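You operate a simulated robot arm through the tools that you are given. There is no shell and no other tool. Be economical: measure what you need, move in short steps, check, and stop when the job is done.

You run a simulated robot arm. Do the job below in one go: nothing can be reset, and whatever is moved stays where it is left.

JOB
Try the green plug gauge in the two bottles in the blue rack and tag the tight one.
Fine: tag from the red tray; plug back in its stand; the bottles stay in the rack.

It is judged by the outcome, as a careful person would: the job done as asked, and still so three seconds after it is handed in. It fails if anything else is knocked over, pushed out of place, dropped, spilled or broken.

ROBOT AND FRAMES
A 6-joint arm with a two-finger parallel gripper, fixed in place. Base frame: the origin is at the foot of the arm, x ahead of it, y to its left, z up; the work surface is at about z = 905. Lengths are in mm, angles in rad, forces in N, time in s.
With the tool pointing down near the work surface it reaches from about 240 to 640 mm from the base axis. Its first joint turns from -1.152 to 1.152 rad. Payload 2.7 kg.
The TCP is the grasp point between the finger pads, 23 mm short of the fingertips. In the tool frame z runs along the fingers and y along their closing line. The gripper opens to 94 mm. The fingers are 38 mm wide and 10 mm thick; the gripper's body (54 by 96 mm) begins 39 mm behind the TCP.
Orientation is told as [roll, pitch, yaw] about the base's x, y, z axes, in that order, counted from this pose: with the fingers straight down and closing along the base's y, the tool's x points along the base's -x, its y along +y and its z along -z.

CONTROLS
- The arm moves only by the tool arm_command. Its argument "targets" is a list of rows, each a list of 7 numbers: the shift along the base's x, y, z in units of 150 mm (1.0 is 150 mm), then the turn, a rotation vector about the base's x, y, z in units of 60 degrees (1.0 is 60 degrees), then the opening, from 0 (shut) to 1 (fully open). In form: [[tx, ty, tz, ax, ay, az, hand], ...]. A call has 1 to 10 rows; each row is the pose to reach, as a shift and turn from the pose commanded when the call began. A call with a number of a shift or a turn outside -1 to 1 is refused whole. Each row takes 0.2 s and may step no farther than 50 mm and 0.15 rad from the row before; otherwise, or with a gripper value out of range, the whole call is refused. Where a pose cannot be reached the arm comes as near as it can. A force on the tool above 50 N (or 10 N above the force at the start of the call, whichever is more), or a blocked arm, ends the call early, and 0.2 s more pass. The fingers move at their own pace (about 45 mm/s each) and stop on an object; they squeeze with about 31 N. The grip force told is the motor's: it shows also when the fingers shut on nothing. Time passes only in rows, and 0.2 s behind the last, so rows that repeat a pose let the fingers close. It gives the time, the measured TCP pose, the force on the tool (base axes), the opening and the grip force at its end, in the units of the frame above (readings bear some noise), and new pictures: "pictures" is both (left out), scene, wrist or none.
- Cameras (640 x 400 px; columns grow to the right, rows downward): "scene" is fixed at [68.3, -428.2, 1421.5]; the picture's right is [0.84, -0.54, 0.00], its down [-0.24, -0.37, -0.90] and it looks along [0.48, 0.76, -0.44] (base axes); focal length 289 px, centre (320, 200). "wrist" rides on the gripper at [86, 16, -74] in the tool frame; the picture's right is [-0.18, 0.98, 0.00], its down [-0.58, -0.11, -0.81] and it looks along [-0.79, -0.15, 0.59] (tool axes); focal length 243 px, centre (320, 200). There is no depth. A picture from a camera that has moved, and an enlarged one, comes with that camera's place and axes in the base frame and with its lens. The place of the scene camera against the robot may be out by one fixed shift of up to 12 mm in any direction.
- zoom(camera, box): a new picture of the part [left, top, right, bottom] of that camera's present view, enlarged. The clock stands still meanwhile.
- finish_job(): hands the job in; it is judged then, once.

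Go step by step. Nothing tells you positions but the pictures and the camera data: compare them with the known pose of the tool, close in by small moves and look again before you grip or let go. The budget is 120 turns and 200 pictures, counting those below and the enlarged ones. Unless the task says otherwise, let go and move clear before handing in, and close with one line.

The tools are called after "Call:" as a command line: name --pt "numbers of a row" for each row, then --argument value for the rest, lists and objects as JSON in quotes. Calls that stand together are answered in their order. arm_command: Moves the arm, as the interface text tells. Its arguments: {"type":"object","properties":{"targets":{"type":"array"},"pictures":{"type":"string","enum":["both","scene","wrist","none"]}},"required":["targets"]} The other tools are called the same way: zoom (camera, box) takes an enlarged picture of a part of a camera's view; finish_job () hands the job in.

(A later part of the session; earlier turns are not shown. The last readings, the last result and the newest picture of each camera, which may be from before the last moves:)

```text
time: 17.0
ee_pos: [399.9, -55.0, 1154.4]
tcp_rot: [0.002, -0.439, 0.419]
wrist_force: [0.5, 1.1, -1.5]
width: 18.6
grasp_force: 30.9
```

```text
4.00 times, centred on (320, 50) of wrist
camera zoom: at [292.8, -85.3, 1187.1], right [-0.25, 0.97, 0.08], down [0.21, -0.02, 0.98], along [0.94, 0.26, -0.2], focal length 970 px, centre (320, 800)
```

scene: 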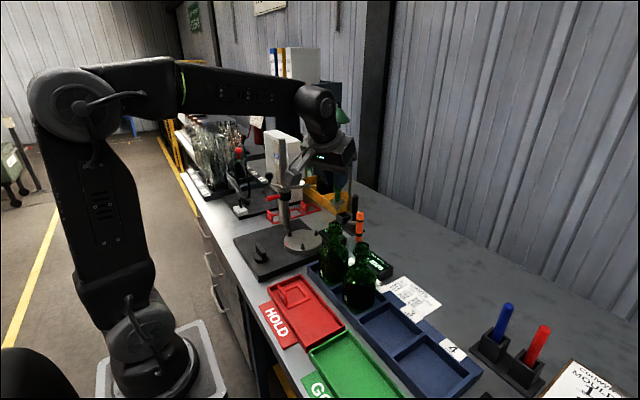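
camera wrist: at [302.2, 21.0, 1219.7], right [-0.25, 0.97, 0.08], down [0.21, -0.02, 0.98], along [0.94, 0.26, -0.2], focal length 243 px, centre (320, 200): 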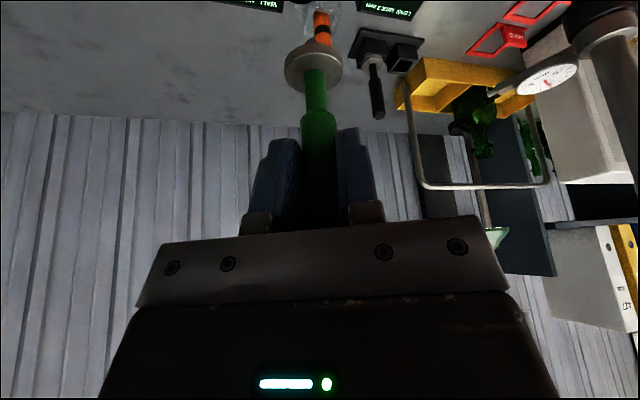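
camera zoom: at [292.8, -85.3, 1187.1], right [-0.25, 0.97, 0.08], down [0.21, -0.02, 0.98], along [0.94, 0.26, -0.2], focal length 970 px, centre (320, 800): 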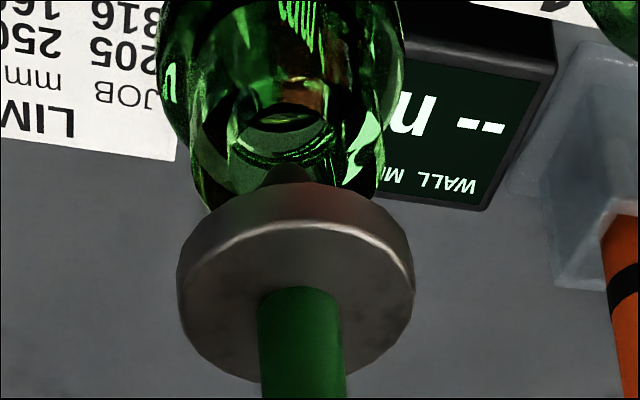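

Call:
arm_command --pt "0 0 -0.013 0 0 0 0" --pt "0 0 -0.026 0 0 0 0" --pt "0 0 -0.04 0 0 0 0" --pictures "none"

Call:
arm_command --pt "0 0 -0.01 0 0 0 0" --pt "0 0 -0.02 0 0 0 0" --pictures "none"

Call:
zoom --camera "scene" --box '[330, 220, 394, 260]'

```text
time: 17.8
ee_pos: [398.7, -54.4, 1150.6]
tcp_rot: [-0.001, -0.435, 0.419]
wrist_force: [0.1, 0.5, -2.0]
width: 18.6
grasp_force: 30.9
```

```text
time: 18.4
ee_pos: [398.4, -54.6, 1147.0]
tcp_rot: [-0.001, -0.436, 0.42]
wrist_force: [-0.1, 0.9, -0.2]
width: 18.8
grasp_force: 31.0
```

```text
10.00 times, centred on (362, 240) of scene
camera zoom: at [68.4, -428.2, 1421.5], right [0.84, -0.54, 0.0], down [-0.24, -0.37, -0.9], along [0.48, 0.76, -0.44], focal length 2888 px, centre (-100, -200)
```

zoom: 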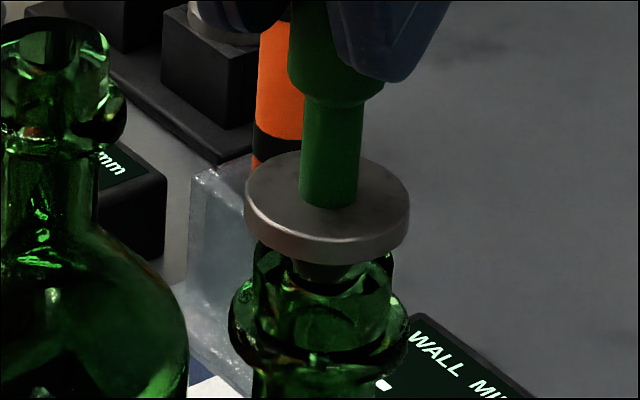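

Call:
arm_command --pt "0 0 -0.007 0 0 0 0" --pt "0 0 -0.014 0 0 0 0" --pictures "none"

Call:
arm_command --pt "0 0 -0.007 0 0 0 0" --pt "0 0 -0.014 0 0 0 0" --pictures "none"

Call:
zoom --camera "scene" --box '[330, 220, 394, 260]'

```text
time: 19.0
ee_pos: [399.6, -54.6, 1144.1]
tcp_rot: [0.0, -0.435, 0.418]
wrist_force: [-0.4, -0.6, -1.1]
width: 18.7
grasp_force: 31.2
```

```text
time: 19.6
ee_pos: [398.7, -55.6, 1142.5]
tcp_rot: [-0.001, -0.439, 0.42]
wrist_force: [0.5, 0.4, 0.2]
width: 18.9
grasp_force: 30.7
```

```text
10.00 times, centred on (362, 240) of scene
camera zoom: at [68.4, -428.2, 1421.5], right [0.84, -0.54, 0.0], down [-0.24, -0.37, -0.9], along [0.48, 0.76, -0.44], focal length 2888 px, centre (-100, -200)
```

zoom: 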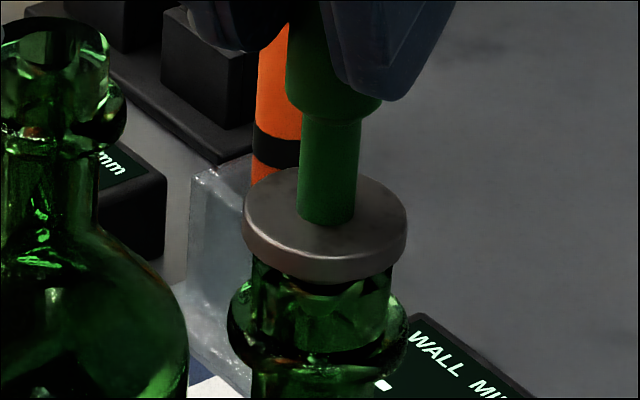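

Call:
arm_command --pt "0 0 -0.007 0 0 0 0" --pt "0 0 -0.014 0 0 0 0" --pictures "none"

Call:
arm_command --pt "0 0 -0.007 0 0 0 0" --pt "0 0 -0.014 0 0 0 0" --pictures "none"

Call:
zoom --camera "scene" --box '[346, 234, 372, 250]'

```text
time: 20.2
ee_pos: [400.0, -54.4, 1141.2]
tcp_rot: [0.002, -0.436, 0.419]
wrist_force: [1.7, 0.3, -0.1]
width: 18.6
grasp_force: 30.9
```

```text
time: 20.8
ee_pos: [398.9, -54.5, 1139.5]
tcp_rot: [-0.001, -0.436, 0.42]
wrist_force: [1.1, 0.9, -0.7]
width: 18.6
grasp_force: 30.9
```

```text
16.00 times, centred on (359, 242) of scene
camera zoom: at [68.4, -428.2, 1421.5], right [0.84, -0.54, 0.0], down [-0.24, -0.37, -0.9], along [0.48, 0.76, -0.44], focal length 4622 px, centre (-304, -472)
```

zoom: 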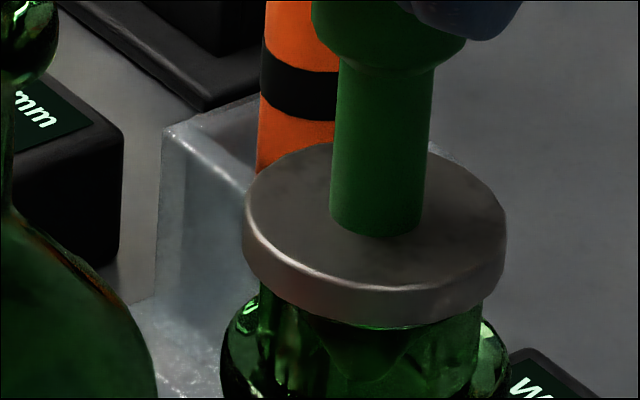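

Call:
arm_command --pt "0 0 -0.007 0 0 0 0" --pt "0 0 -0.014 0 0 0 0" --pictures "none"

Call:
arm_command --pt "0 0 -0.007 0 0 0 0" --pt "0 0 -0.014 0 0 0 0" --pictures "none"

Call:
zoom --camera "scene" --box '[346, 234, 372, 250]'

Call:
zoom --camera "wrist" --box '[240, 0, 400, 100]'

```text
time: 21.4
ee_pos: [398.9, -56.0, 1135.3]
tcp_rot: [-0.001, -0.438, 0.418]
wrist_force: [0.0, -0.4, -0.1]
width: 18.3
grasp_force: 30.7
```

```text
time: 22.0
ee_pos: [399.7, -55.1, 1135.2]
tcp_rot: [-0.002, -0.439, 0.42]
wrist_force: [-0.2, 1.6, 7.5]
width: 18.8
grasp_force: 30.7
```

```text
16.00 times, centred on (359, 242) of scene
camera zoom: at [68.2, -428.1, 1421.5], right [0.84, -0.54, 0.0], down [-0.24, -0.37, -0.9], along [0.48, 0.76, -0.44], focal length 4622 px, centre (-304, -472)
```

zoom: 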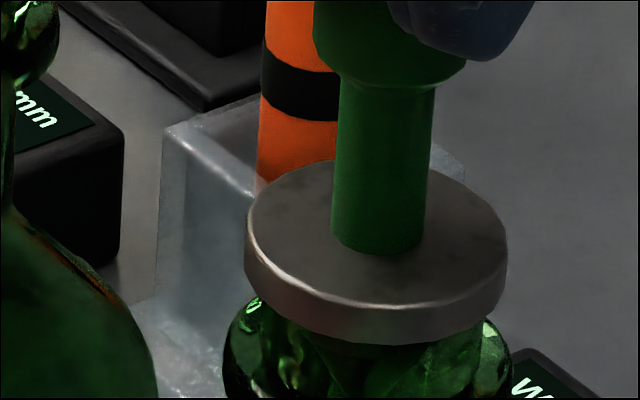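

```text
4.00 times, centred on (320, 50) of wrist
camera zoom: at [292.4, -85.3, 1166.7], right [-0.25, 0.97, 0.08], down [0.21, -0.02, 0.98], along [0.95, 0.26, -0.2], focal length 970 px, centre (320, 800)
```

zoom: 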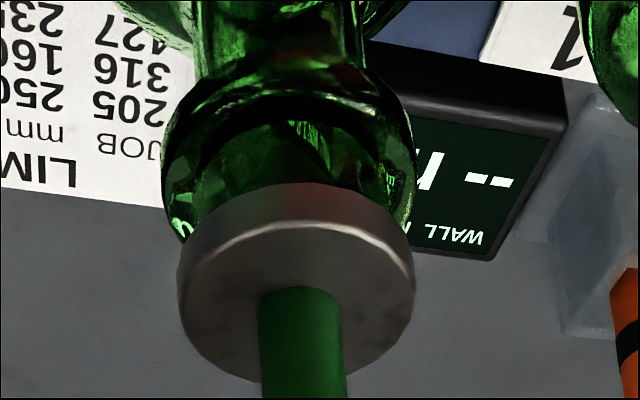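

Bottle 5 takes the plug fully, with the collar seated on the lip. In bottle 8 it stopped about 8–10 mm higher, with the force straight up, so bottle 8 is the tight one. I'll lift out and carry the plug back to its stand.

Call:
arm_command --pt "0 0 0.1 0 0 0 0" --pt "0 0 0.36 0 0 0 0" --pt "0.02 0.25 0.36 0 0 0 0" --pt "0.05 0.5 0.36 0 0 0 0" --pt "0.075 0.703 0.36 0 0 0 0" --pt "0.24 0.9 0.36 0 0 0 0" --pictures "none"

Call:
arm_command --pt "0.18 0.2 0 0 0 0 0" --pt "0.33 0.39 -0.05 0 0 0 0" --pt "0.48 0.58 -0.12 0 0 0 0" --pt "0.63 0.76 -0.22 0 0 0 0" --pt "0.78 0.94 -0.34 0 0 0 0" --pictures "none"

```text
time: 23.4
ee_pos: [434.6, 80.6, 1190.1]
tcp_rot: [0.001, -0.439, 0.42]
wrist_force: [-0.3, -0.1, -1.0]
width: 18.8
grasp_force: 31.3
```

```text
time: 24.6
ee_pos: [552.2, 221.4, 1136.8]
tcp_rot: [0.0, -0.439, 0.418]
wrist_force: [0.0, 0.3, -0.3]
width: 18.7
grasp_force: 30.6
```

Call:
arm_command --pt "0.125 0.133 -0.17 0 0 0 0" --pt "0.251 0.267 -0.34 0 0 0 0" --pt "0.251 0.267 -0.5 0 0 0 0" --pt "0.251 0.267 -0.63 0 0 0 0" --pictures "wrist"

Call:
zoom --camera "scene" --box '[310, 190, 374, 230]'

Call:
zoom --camera "wrist" --box '[240, 0, 400, 100]'

```text
time: 25.6
ee_pos: [590.4, 262.4, 1042.8]
tcp_rot: [0.0, -0.439, 0.42]
wrist_force: [-1.2, 0.1, -0.7]
width: 18.8
grasp_force: 30.6
camera wrist: at [483.1, 231.4, 1074.2], right [-0.25, 0.97, 0.08], down [0.21, -0.02, 0.98], along [0.94, 0.26, -0.2], focal length 243 px, centre (320, 200)
```

wrist: 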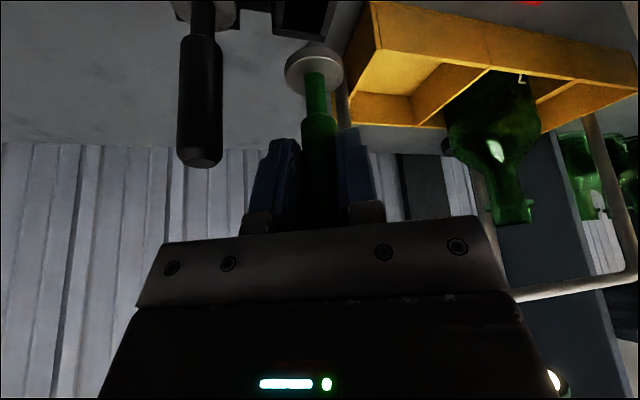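

```text
10.00 times, centred on (342, 210) of scene
camera zoom: at [68.4, -428.2, 1421.5], right [0.84, -0.54, 0.0], down [-0.24, -0.37, -0.9], along [0.48, 0.76, -0.44], focal length 2888 px, centre (100, 100)
```

zoom: 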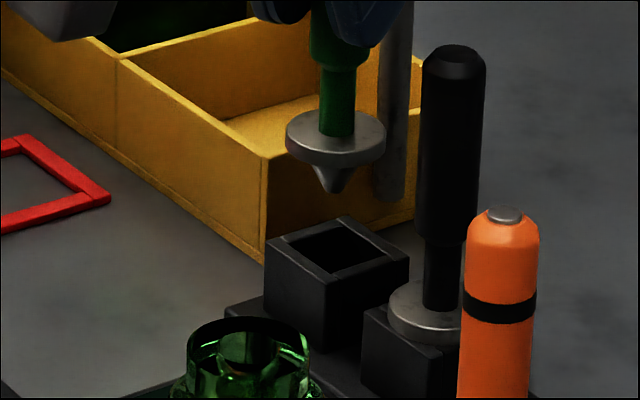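

```text
4.00 times, centred on (320, 50) of wrist
camera zoom: at [483.1, 231.4, 1074.2], right [-0.25, 0.97, 0.08], down [0.21, -0.02, 0.98], along [0.94, 0.26, -0.2], focal length 970 px, centre (320, 800)
```

zoom: 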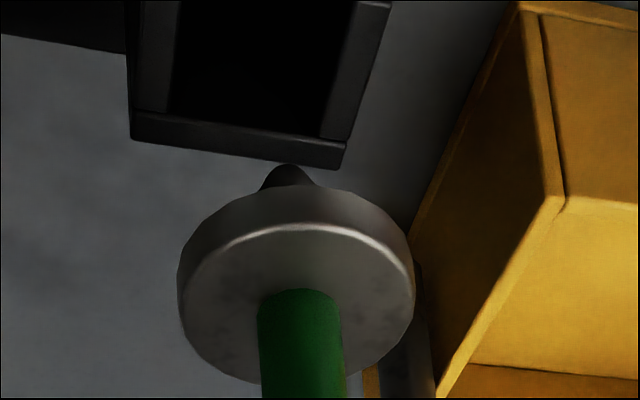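

The plug is back over its socket at the original x/y. Lowering it in.

Call:
arm_command --pt "0 0 -0.08 0 0 0 0" --pt "0 0 -0.16 0 0 0 0" --pt "0 0 -0.22 0 0 0 0" --pt "0 0 -0.235 0 0 0 0" --pictures "none"

Call:
zoom --camera "scene" --box '[310, 190, 374, 230]'

Call:
zoom --camera "wrist" --box '[240, 0, 400, 100]'

```text
time: 26.6
ee_pos: [588.9, 261.5, 1007.1]
tcp_rot: [-0.001, -0.438, 0.417]
wrist_force: [-0.5, 0.2, -1.4]
width: 18.6
grasp_force: 31.0
```

```text
10.00 times, centred on (342, 210) of scene
camera zoom: at [68.4, -428.2, 1421.5], right [0.84, -0.54, 0.0], down [-0.24, -0.37, -0.9], along [0.48, 0.76, -0.44], focal length 2888 px, centre (100, 100)
```

zoom: 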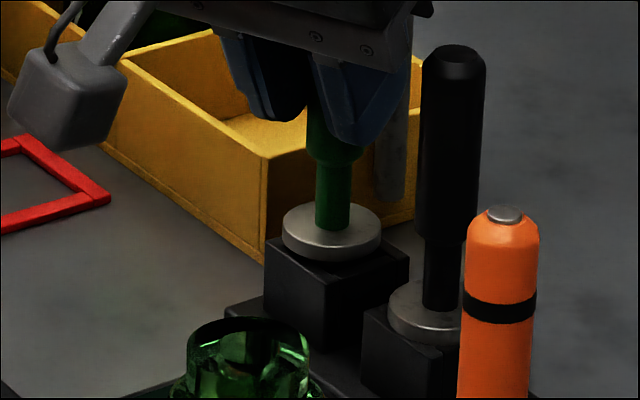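

```text
4.00 times, centred on (320, 50) of wrist
camera zoom: at [482.7, 231.0, 1038.9], right [-0.25, 0.97, 0.08], down [0.21, -0.02, 0.98], along [0.94, 0.26, -0.2], focal length 970 px, centre (320, 800)
```

zoom: 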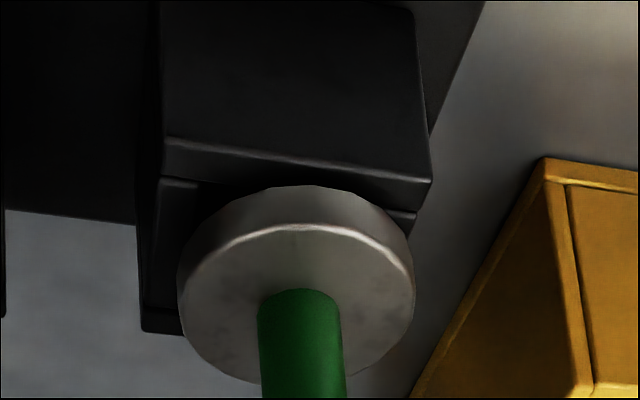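

Call:
arm_command --pt "0 0 -0.01 0 0 0 0" --pt "0 0 -0.02 0 0 0 0" --pictures "none"

Call:
arm_command --pt "0 0 -0.007 0 0 0 0" --pt "0 0 -0.013 0 0 0 0" --pictures "none"

Call:
zoom --camera "scene" --box '[310, 190, 374, 230]'

```text
time: 27.2
ee_pos: [588.8, 261.0, 1005.3]
tcp_rot: [-0.001, -0.437, 0.419]
wrist_force: [-0.7, 0.3, -0.1]
width: 18.5
grasp_force: 31.2
```

```text
time: 27.8
ee_pos: [590.1, 260.8, 1003.9]
tcp_rot: [0.002, -0.438, 0.42]
wrist_force: [-3.5, -0.4, 7.2]
width: 18.7
grasp_force: 30.9
```

```text
10.00 times, centred on (342, 210) of scene
camera zoom: at [68.2, -428.3, 1421.5], right [0.84, -0.54, 0.0], down [-0.24, -0.37, -0.9], along [0.48, 0.76, -0.44], focal length 2888 px, centre (100, 100)
```

zoom: 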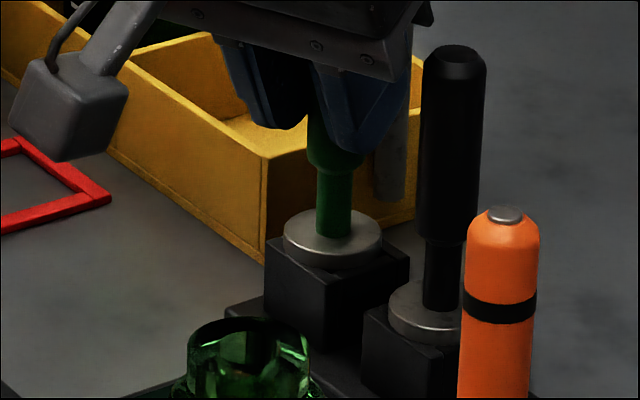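

Seated. Opening the fingers and then rising straight up.

Call:
arm_command --pt "0 0 0 0 0 0 0.35" --pt "0 0 0 0 0 0 0.55" --pt "0 0 0 0 0 0 0.55" --pt "0 0 0.15 0 0 0 0.55" --pt "0 0 0.4 0 0 0 0.55" --pt "0 0 0.65 0 0 0 0.55"

Call:
zoom --camera "scene" --box '[310, 180, 374, 220]'

```text
time: 29.2
ee_pos: [589.1, 259.4, 1099.5]
tcp_rot: [0.0, -0.435, 0.42]
wrist_force: [-0.6, 0.2, -0.3]
width: 51.6
grasp_force: 0.1
camera wrist: at [482.5, 229.9, 1131.8], right [-0.25, 0.97, 0.08], down [0.21, -0.02, 0.98], along [0.94, 0.26, -0.2], focal length 243 px, centre (320, 200)
```

scene: 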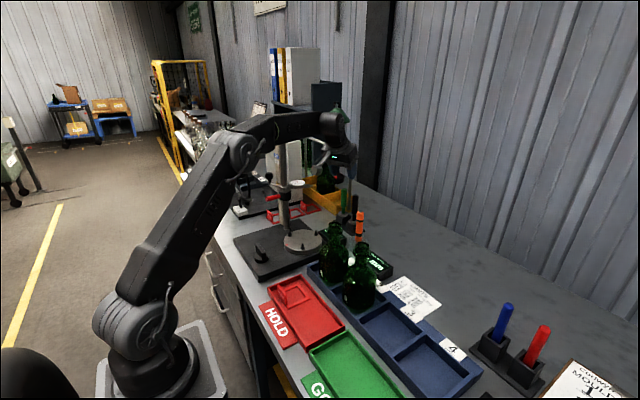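
wrist: 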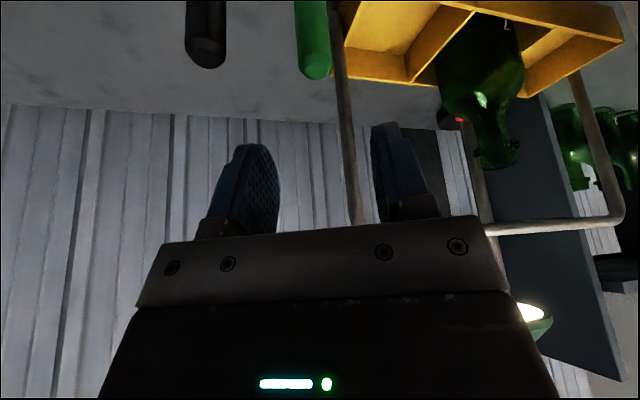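

```text
10.00 times, centred on (342, 200) of scene
camera zoom: at [68.3, -428.2, 1421.5], right [0.84, -0.54, 0.0], down [-0.24, -0.37, -0.9], along [0.48, 0.76, -0.44], focal length 2888 px, centre (100, 200)
```

zoom: 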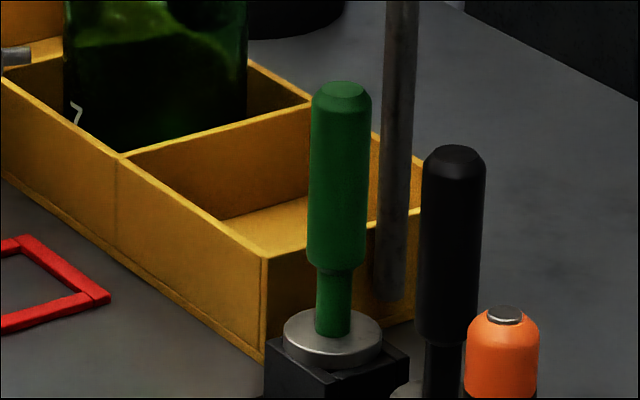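

The plug is back upright in its stand. I'll retreat along the same path and set the tool vertical for the tag.

Call:
arm_command --pt "-0.15 -0.18 0.12 0 0 0 0.55" --pt "-0.3 -0.36 0.25 0 0 0 0.55" --pt "-0.45 -0.55 0.4 0 0 0 0.55" --pt "-0.6 -0.75 0.5 0 0 0 0.55" --pt "-0.75 -0.95 0.5 0 0 0 0.55" --pt "-0.92 -1.0 0.5 0 0 0 0.55" --pictures "none"

Call:
arm_command --pt "-0.27 -0.09 0.03 -0.0566 0.127 0 0.7" --pt "-0.54 -0.18 0.06 -0.1132 0.254 0 0.8" --pt "-0.8 -0.27 0.06 -0.17 0.381 0 0.8" --pictures "none"

Call:
arm_command --pt "-0.1 -0.05 -0.1 0 0 -0.135 0.8" --pt "-0.2 -0.1 -0.3 0 0 -0.27 0.8" --pt "-0.25 -0.14 -0.5 0 0 -0.4 0.8" --pt "-0.25 -0.14 -0.7 0 0 -0.4 0.8"

Call:
zoom --camera "wrist" --box '[220, 0, 420, 125]'

```text
time: 30.6
ee_pos: [451.3, 111.5, 1174.1]
tcp_rot: [0.002, -0.437, 0.418]
wrist_force: [0.5, 0.1, -0.3]
width: 51.4
grasp_force: 0.0
```

```text
time: 31.4
ee_pos: [331.7, 70.6, 1184.6]
tcp_rot: [0.001, 0.003, 0.418]
wrist_force: [-0.2, 1.5, -0.2]
width: 75.2
grasp_force: 0.1
```

```text
time: 32.4
ee_pos: [293.9, 48.4, 1077.9]
tcp_rot: [-0.001, -0.002, -0.001]
wrist_force: [0.0, 0.0, -0.1]
width: 75.3
grasp_force: 0.1
camera wrist: at [207.5, 65.5, 1153.1], right [0.19, 0.98, 0.0], down [0.58, -0.11, 0.81], along [0.79, -0.15, -0.59], focal length 243 px, centre (320, 200)
```

scene: 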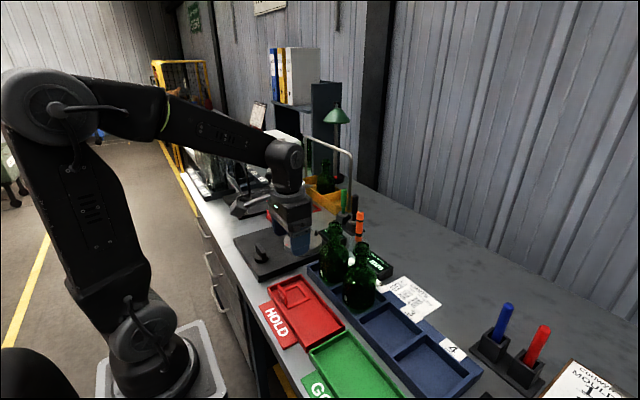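
wrist: 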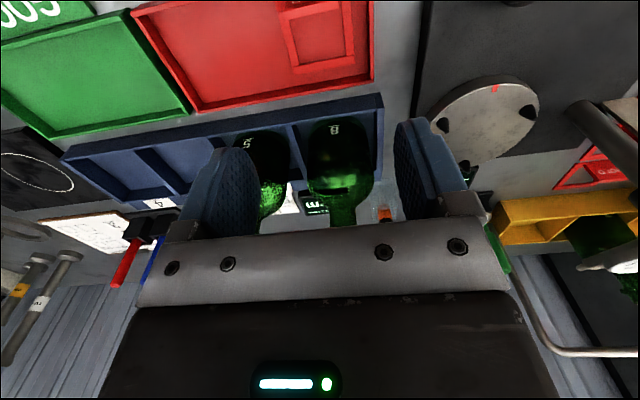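

```text
3.20 times, centred on (320, 62) of wrist
camera zoom: at [207.5, 65.5, 1153.1], right [0.19, 0.98, 0.0], down [0.58, -0.11, 0.81], along [0.79, -0.15, -0.59], focal length 776 px, centre (320, 640)
```

zoom: 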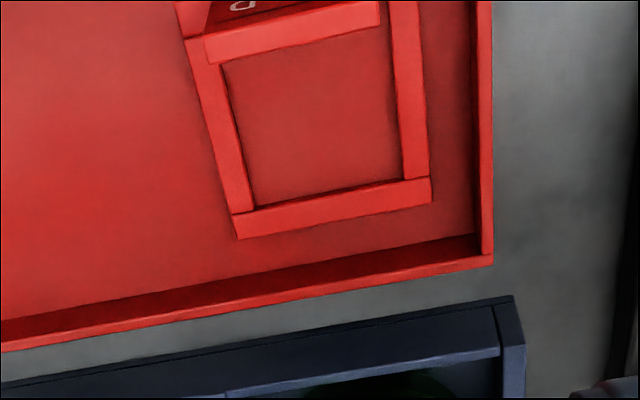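

The tag ring spans about x 266–318 and y 20–77. I need to see its flag, so I'll back up and rise a little.

Call:
arm_command --pt "-0.14 0 0.17 0 0 0 0.8" --pt "-0.28 0 0.35 0 0 0 0.8" --pictures "wrist"

Call:
zoom --camera "wrist" --box '[240, 0, 400, 100]'

Call:
zoom --camera "scene" --box '[260, 265, 340, 315]'

```text
time: 33.0
ee_pos: [252.4, 50.4, 1131.1]
tcp_rot: [0.0, 0.001, 0.001]
wrist_force: [-0.3, 0.3, -0.1]
width: 75.3
grasp_force: 0.1
camera wrist: at [166.3, 66.3, 1205.9], right [0.18, 0.98, 0.0], down [0.58, -0.11, 0.81], along [0.79, -0.15, -0.59], focal length 243 px, centre (320, 200)
```

wrist: 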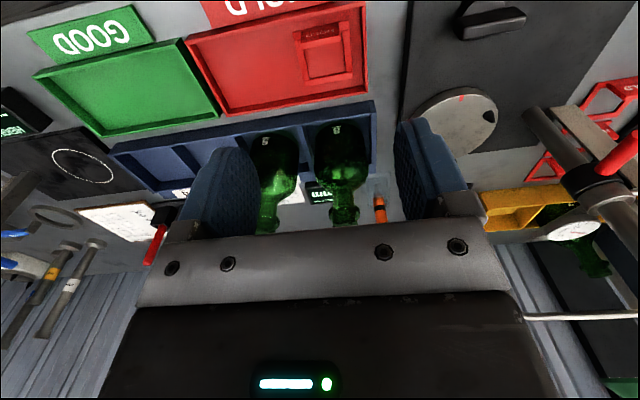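

```text
4.00 times, centred on (320, 50) of wrist
camera zoom: at [166.3, 66.3, 1205.9], right [0.18, 0.98, 0.0], down [0.58, -0.11, 0.81], along [0.79, -0.15, -0.59], focal length 970 px, centre (320, 800)
```

zoom: 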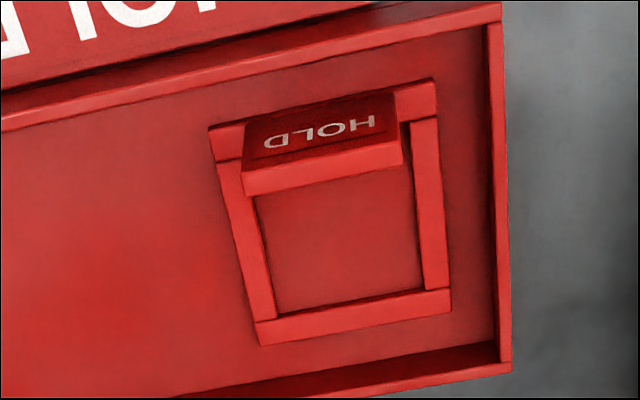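

```text
8.00 times, centred on (300, 290) of scene
camera zoom: at [68.3, -428.2, 1421.5], right [0.84, -0.54, 0.0], down [-0.24, -0.37, -0.9], along [0.48, 0.76, -0.44], focal length 2311 px, centre (480, -520)
```

zoom: 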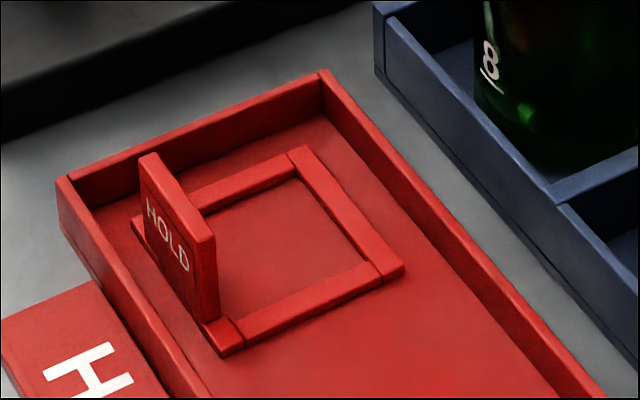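

The tag is a 58 mm square ring centred at about (289, 48). Its flag plate is at x≈261–266, y≈29–68, with its top at z≈942. I'll straddle the flag's side edges, gripping along y, and come down from above.

Call:
arm_command --pt "0.034 -0.004 -0.25 0 0 0 0.6" --pt "0.034 -0.004 -0.5 0 0 0 0.6" --pt "0.034 -0.004 -0.75 0 0 0 0.6" --pt "0.034 -0.004 -0.97 0 0 0 0.6"

Call:
zoom --camera "scene" --box '[250, 245, 346, 305]'

Call:
zoom --camera "wrist" --box '[220, 40, 420, 165]'

```text
time: 34.0
ee_pos: [257.2, 47.8, 986.3]
tcp_rot: [0.0, -0.001, 0.0]
wrist_force: [0.2, -0.1, -0.6]
width: 56.4
grasp_force: 0.1
camera wrist: at [171.6, 64.2, 1060.6], right [0.18, 0.98, 0.0], down [0.58, -0.11, 0.81], along [0.79, -0.15, -0.59], focal length 243 px, centre (320, 200)
```

scene: 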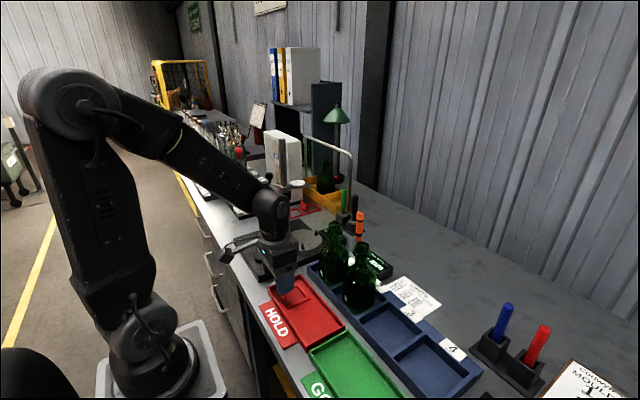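
wrist: 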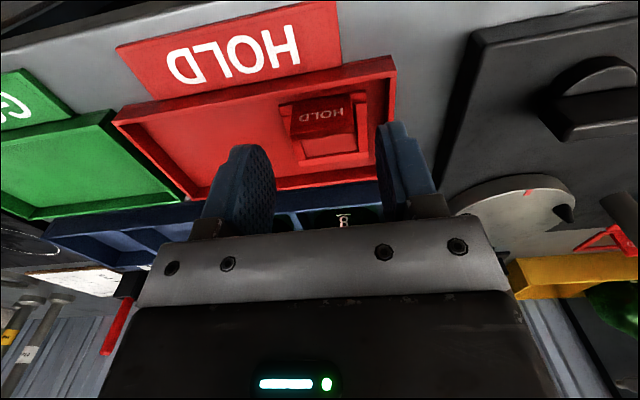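

```text
6.67 times, centred on (298, 275) of scene
camera zoom: at [68.3, -428.2, 1421.5], right [0.84, -0.54, 0.0], down [-0.24, -0.37, -0.9], along [0.48, 0.76, -0.44], focal length 1926 px, centre (467, -300)
```

zoom: 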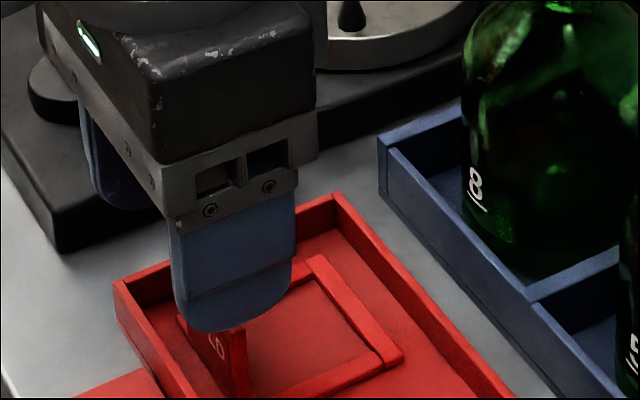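

```text
3.20 times, centred on (320, 102) of wrist
camera zoom: at [171.6, 64.2, 1060.6], right [0.18, 0.98, 0.0], down [0.58, -0.11, 0.81], along [0.79, -0.15, -0.59], focal length 776 px, centre (320, 512)
```

zoom: 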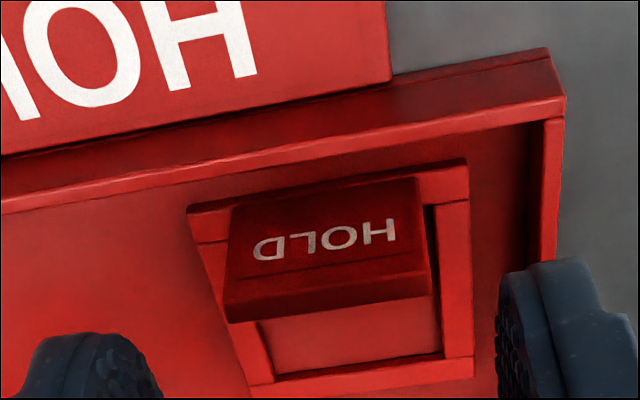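

Lined up in y; the flag is about 6–8 mm ahead of the TCP in x, as intended. Lowering to z≈948 and closing.

Call:
arm_command --pt "0.02 0 -0.12 0 0 0 0.6" --pt "0.02 0 -0.2 0 0 0 0.6" --pt "0.02 0 -0.247 0 0 0 0.6" --pictures "wrist"

Call:
zoom --camera "scene" --box '[250, 265, 346, 325]'

```text
time: 34.8
ee_pos: [261.5, 47.8, 948.5]
tcp_rot: [0.0, -0.001, 0.001]
wrist_force: [1.1, 0.2, -0.4]
width: 56.4
grasp_force: 0.1
camera wrist: at [174.4, 64.6, 1023.8], right [0.18, 0.98, 0.0], down [0.58, -0.11, 0.81], along [0.79, -0.15, -0.59], focal length 243 px, centre (320, 200)
```

wrist: 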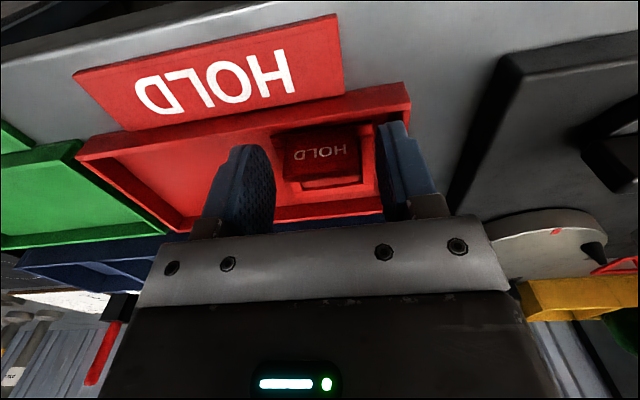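

```text
6.67 times, centred on (298, 295) of scene
camera zoom: at [68.3, -428.2, 1421.5], right [0.84, -0.54, 0.0], down [-0.24, -0.37, -0.9], along [0.48, 0.76, -0.44], focal length 1926 px, centre (467, -433)
```

zoom: 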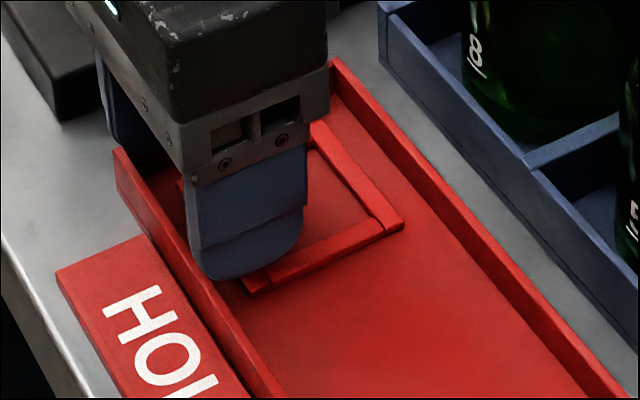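

Call:
arm_command --pt "0 0 0 0 0 0 0.3" --pt "0 0 0 0 0 0 0.2" --pt "0 0 0 0 0 0 0.2" --pictures "wrist"

Call:
zoom --camera "wrist" --box '[220, 80, 420, 205]'

```text
time: 35.6
ee_pos: [261.0, 47.7, 949.0]
tcp_rot: [0.0, -0.001, 0.0]
wrist_force: [1.2, 0.4, -0.4]
width: 38.4
grasp_force: 31.2
camera wrist: at [174.4, 64.6, 1023.9], right [0.18, 0.98, 0.0], down [0.58, -0.11, 0.81], along [0.79, -0.15, -0.59], focal length 243 px, centre (320, 200)
```

wrist: 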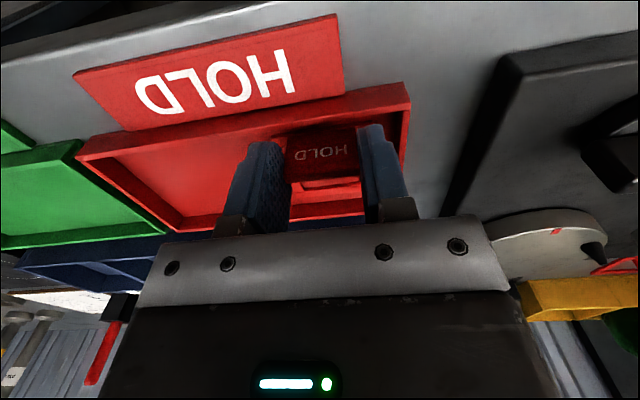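

```text
3.20 times, centred on (320, 142) of wrist
camera zoom: at [174.4, 64.6, 1023.9], right [0.18, 0.98, 0.0], down [0.58, -0.11, 0.81], along [0.79, -0.15, -0.59], focal length 776 px, centre (320, 384)
```

zoom: 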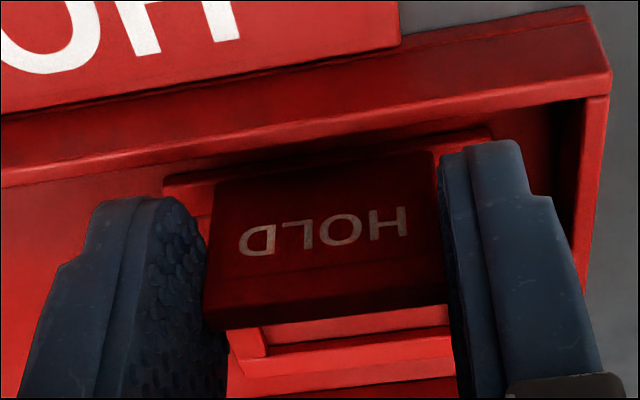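

Gripped at 38.4 mm. Lifting and checking how the tag hangs.

Call:
arm_command --pt "0 0 0.1 0 0 0 0.2" --pt "0 0 0.35 0 0 0 0.2" --pt "0 0 0.65 0 0 0 0.2" --pt "0 0 0.95 0 0 0 0.2"

Call:
zoom --camera "scene" --box '[250, 180, 346, 240]'

Call:
zoom --camera "wrist" --box '[220, 80, 420, 205]'

```text
time: 36.6
ee_pos: [259.6, 48.7, 1091.7]
tcp_rot: [0.001, -0.001, 0.0]
wrist_force: [-0.5, 0.2, 0.0]
width: 38.6
grasp_force: 30.8
camera wrist: at [173.3, 64.5, 1166.8], right [0.18, 0.98, 0.0], down [0.58, -0.11, 0.81], along [0.79, -0.15, -0.59], focal length 243 px, centre (320, 200)
```

scene: 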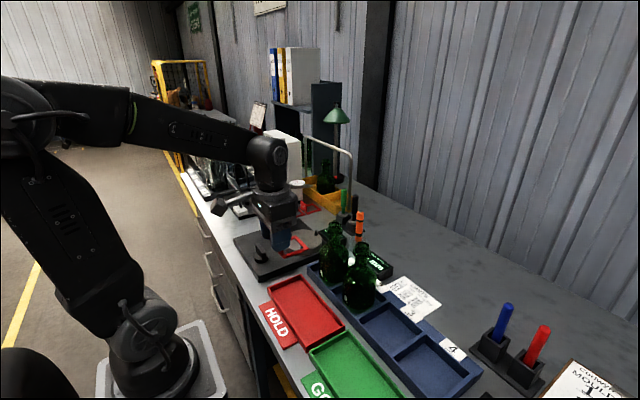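
wrist: 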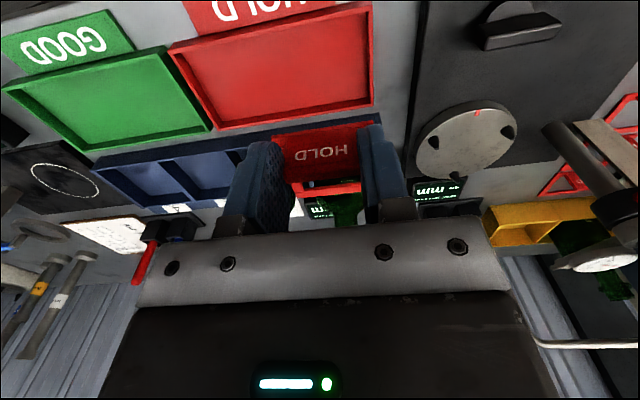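

```text
6.67 times, centred on (298, 210) of scene
camera zoom: at [68.3, -428.2, 1421.5], right [0.84, -0.54, 0.0], down [-0.24, -0.37, -0.9], along [0.48, 0.76, -0.44], focal length 1926 px, centre (467, 133)
```

zoom: 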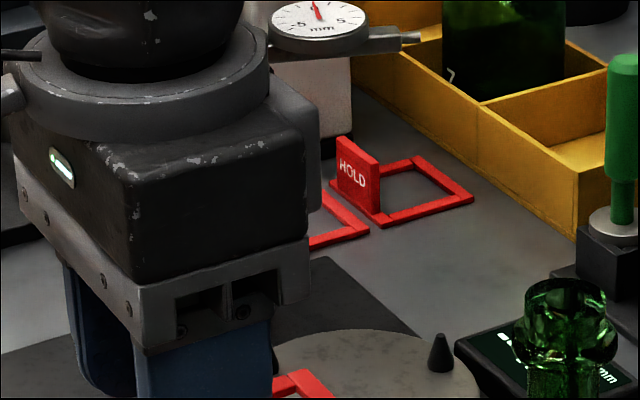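

```text
3.20 times, centred on (320, 142) of wrist
camera zoom: at [173.3, 64.5, 1166.8], right [0.18, 0.98, 0.0], down [0.58, -0.11, 0.81], along [0.79, -0.15, -0.59], focal length 776 px, centre (320, 384)
```

zoom: 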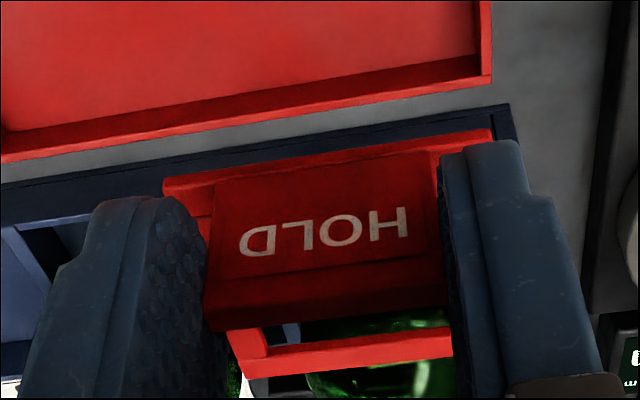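

The tag hangs level. I'll raise it and bring the ring over bottle 8's neck.

Call:
arm_command --pt "0 0 0.25 0 0 0 0.2" --pt "0.12 0 0.4 0 0 0 0.2" --pt "0.42 -0.01 0.4 0 0 0 0.2" --pt "0.6 -0.02 0.4 0 0 0 0.2" --pt "0.73 -0.02 0.4 0 0 0 0.2"

Call:
zoom --camera "scene" --box '[290, 190, 386, 250]'

Call:
zoom --camera "wrist" --box '[220, 80, 420, 205]'

```text
time: 37.8
ee_pos: [369.2, 45.1, 1151.5]
tcp_rot: [-0.002, -0.001, 0.001]
wrist_force: [-0.3, 0.2, 0.3]
width: 38.7
grasp_force: 30.3
camera wrist: at [283.9, 61.1, 1227.1], right [0.18, 0.98, 0.0], down [0.58, -0.11, 0.81], along [0.79, -0.15, -0.59], focal length 243 px, centre (320, 200)
```

scene: 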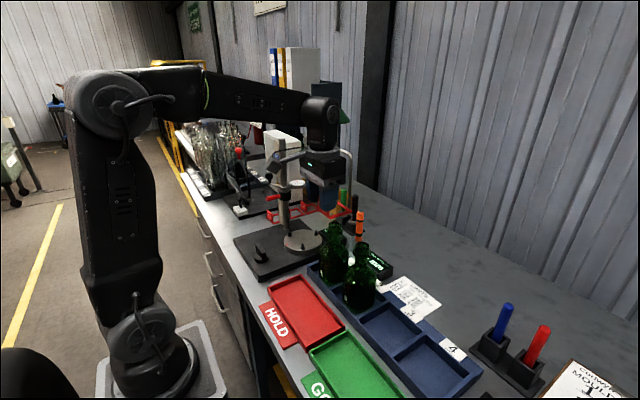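
wrist: 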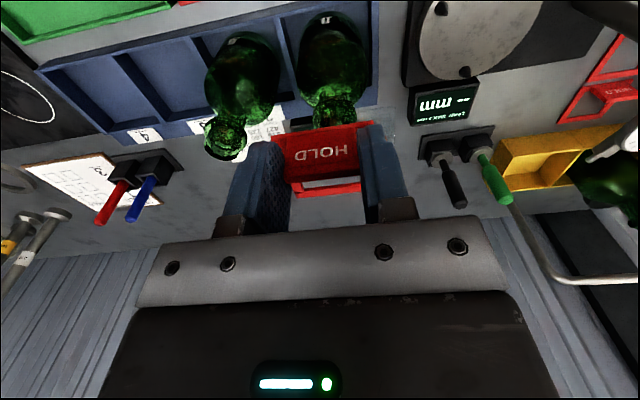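

```text
6.67 times, centred on (338, 220) of scene
camera zoom: at [68.4, -428.2, 1421.5], right [0.84, -0.54, 0.0], down [-0.24, -0.37, -0.9], along [0.48, 0.76, -0.44], focal length 1926 px, centre (200, 67)
```

zoom: 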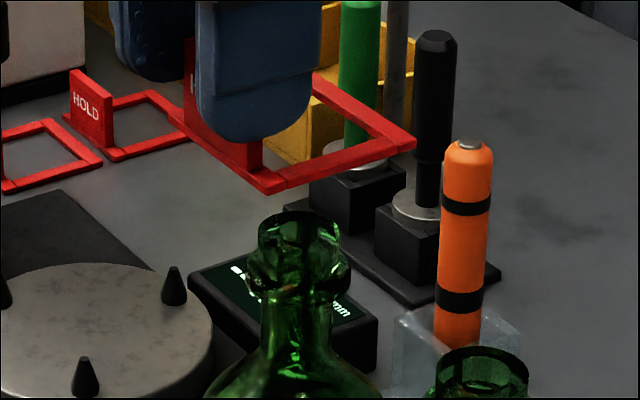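

```text
3.20 times, centred on (320, 142) of wrist
camera zoom: at [283.9, 61.1, 1227.1], right [0.18, 0.98, 0.0], down [0.58, -0.11, 0.81], along [0.79, -0.15, -0.59], focal length 776 px, centre (320, 384)
```

zoom: 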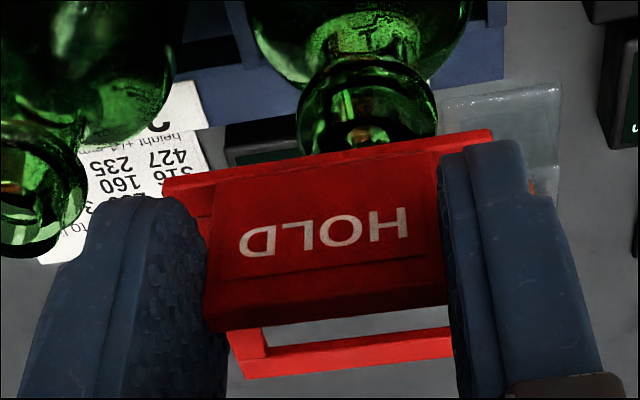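

The bottle axis looks a few mm further in +x/+y than the ring centre. I'll zoom to measure it.

Call:
zoom --camera "wrist" --box '[290, 80, 370, 130]'

Call:
zoom --camera "scene" --box '[310, 195, 374, 235]'

```text
8.00 times, centred on (330, 105) of wrist
camera zoom: at [283.9, 61.1, 1227.1], right [0.18, 0.98, 0.0], down [0.58, -0.11, 0.81], along [0.79, -0.15, -0.59], focal length 1941 px, centre (240, 960)
```

zoom: 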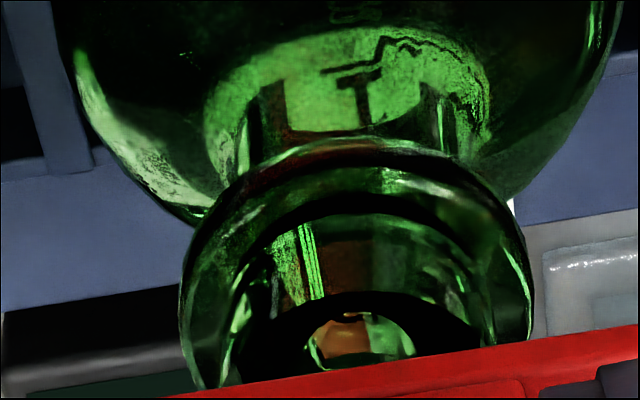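

```text
10.00 times, centred on (342, 215) of scene
camera zoom: at [68.4, -428.2, 1421.5], right [0.84, -0.54, 0.0], down [-0.24, -0.37, -0.9], along [0.48, 0.76, -0.44], focal length 2888 px, centre (100, 50)
```

zoom: 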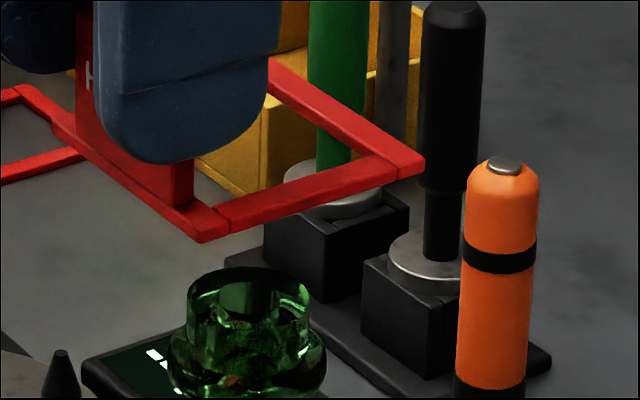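

Both views put the neck about (+6, +3) mm from the ring centre, near (405, 48). I'll correct and lower to just above the lip.

Call:
arm_command --pt "0.043 0.02 0 0 0 0 0.2" --pt "0.043 0.02 -0.13 0 0 0 0.2" --pictures "none"

Call:
zoom --camera "wrist" --box '[260, 70, 388, 150]'

Call:
zoom --camera "scene" --box '[305, 195, 369, 235]'

```text
time: 38.4
ee_pos: [377.1, 48.0, 1132.4]
tcp_rot: [0.0, 0.0, -0.002]
wrist_force: [-0.1, 0.8, 0.8]
width: 38.8
grasp_force: 30.6
```

```text
5.00 times, centred on (324, 110) of wrist
camera zoom: at [289.8, 64.5, 1207.2], right [0.18, 0.98, 0.0], down [0.58, -0.11, 0.81], along [0.79, -0.15, -0.59], focal length 1213 px, centre (300, 650)
```

zoom: 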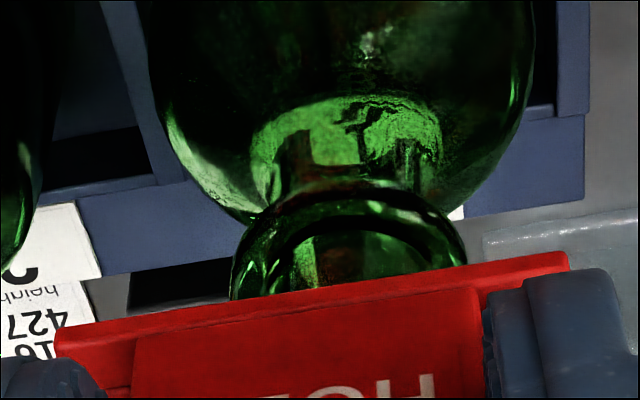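

```text
10.00 times, centred on (337, 215) of scene
camera zoom: at [68.4, -428.2, 1421.5], right [0.84, -0.54, 0.0], down [-0.24, -0.37, -0.9], along [0.48, 0.76, -0.44], focal length 2888 px, centre (150, 50)
```

zoom: 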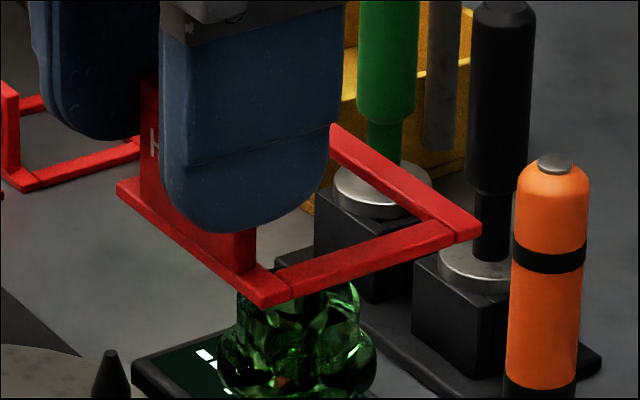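

Alignment is within about 1 mm in both views. Lowering the ring over the lip.

Call:
arm_command --pt "0 0 -0.05 0 0 0 0.2" --pt "0 0 -0.1 0 0 0 0.2" --pt "0 0 -0.15 0 0 0 0.2" --pictures "none"

Call:
zoom --camera "wrist" --box '[260, 90, 388, 170]'

Call:
zoom --camera "scene" --box '[305, 200, 369, 240]'

```text
time: 39.2
ee_pos: [375.6, 48.4, 1109.4]
tcp_rot: [0.001, 0.0, 0.0]
wrist_force: [-0.5, -0.6, -0.4]
width: 38.6
grasp_force: 31.2
```

```text
5.00 times, centred on (324, 130) of wrist
camera zoom: at [289.9, 64.5, 1184.8], right [0.18, 0.98, 0.0], down [0.58, -0.11, 0.81], along [0.79, -0.15, -0.59], focal length 1213 px, centre (300, 550)
```

zoom: 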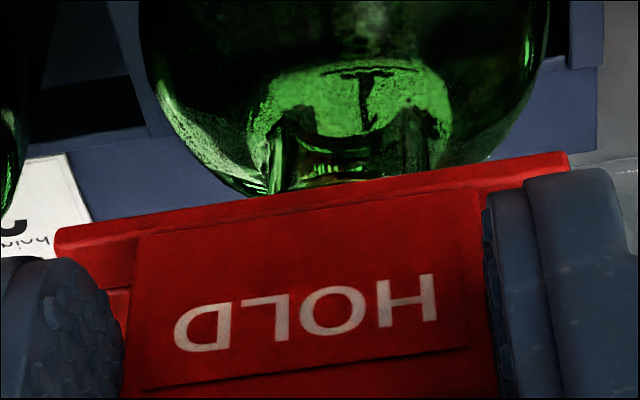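

```text
10.00 times, centred on (337, 220) of scene
camera zoom: at [68.3, -428.2, 1421.5], right [0.84, -0.54, 0.0], down [-0.24, -0.37, -0.9], along [0.48, 0.76, -0.44], focal length 2888 px, centre (150, 0)
```

zoom: 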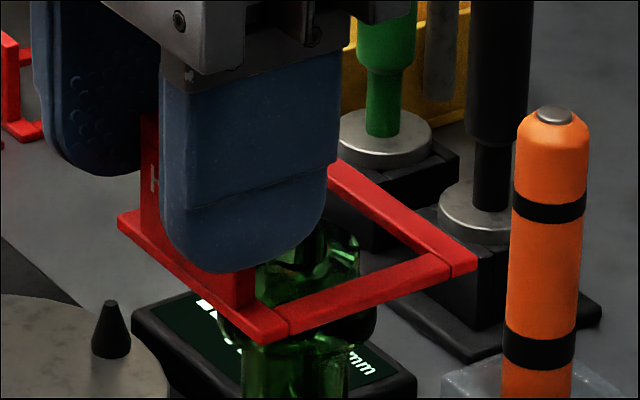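

The lip is through the ring with no contact. Lowering further toward the shoulder.

Call:
arm_command --pt "0 0 -0.04 0 0 0 0.2" --pt "0 0 -0.08 0 0 0 0.2" --pt "0 0 -0.12 0 0 0 0.2" --pt "0 0 -0.16 0 0 0 0.2" --pictures "none"

Call:
zoom --camera "wrist" --box '[260, 90, 388, 170]'

Call:
zoom --camera "scene" --box '[305, 210, 369, 250]'

```text
time: 40.2
ee_pos: [376.0, 49.0, 1085.5]
tcp_rot: [-0.001, -0.001, 0.001]
wrist_force: [-0.1, -0.2, 0.6]
width: 38.4
grasp_force: 30.7
```

```text
5.00 times, centred on (324, 130) of wrist
camera zoom: at [289.7, 64.5, 1160.8], right [0.18, 0.98, 0.0], down [0.58, -0.11, 0.81], along [0.79, -0.15, -0.59], focal length 1213 px, centre (300, 550)
```

zoom: 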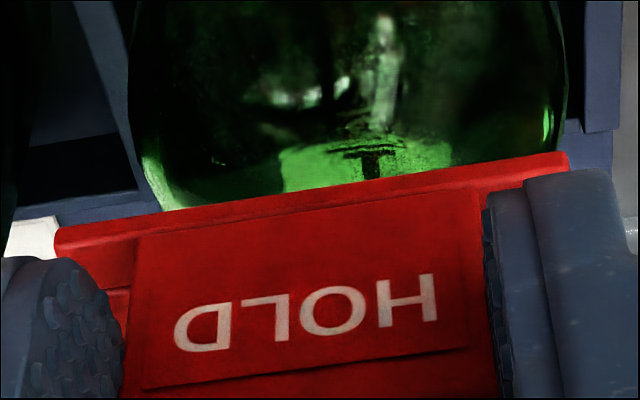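

```text
10.00 times, centred on (337, 230) of scene
camera zoom: at [68.3, -428.2, 1421.5], right [0.84, -0.54, 0.0], down [-0.24, -0.37, -0.9], along [0.48, 0.76, -0.44], focal length 2888 px, centre (150, -100)
```

zoom: 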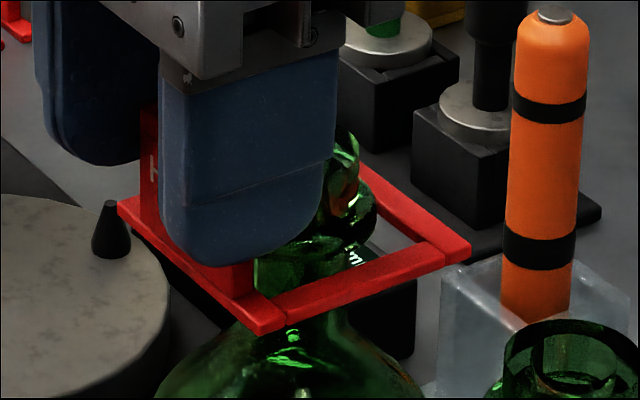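

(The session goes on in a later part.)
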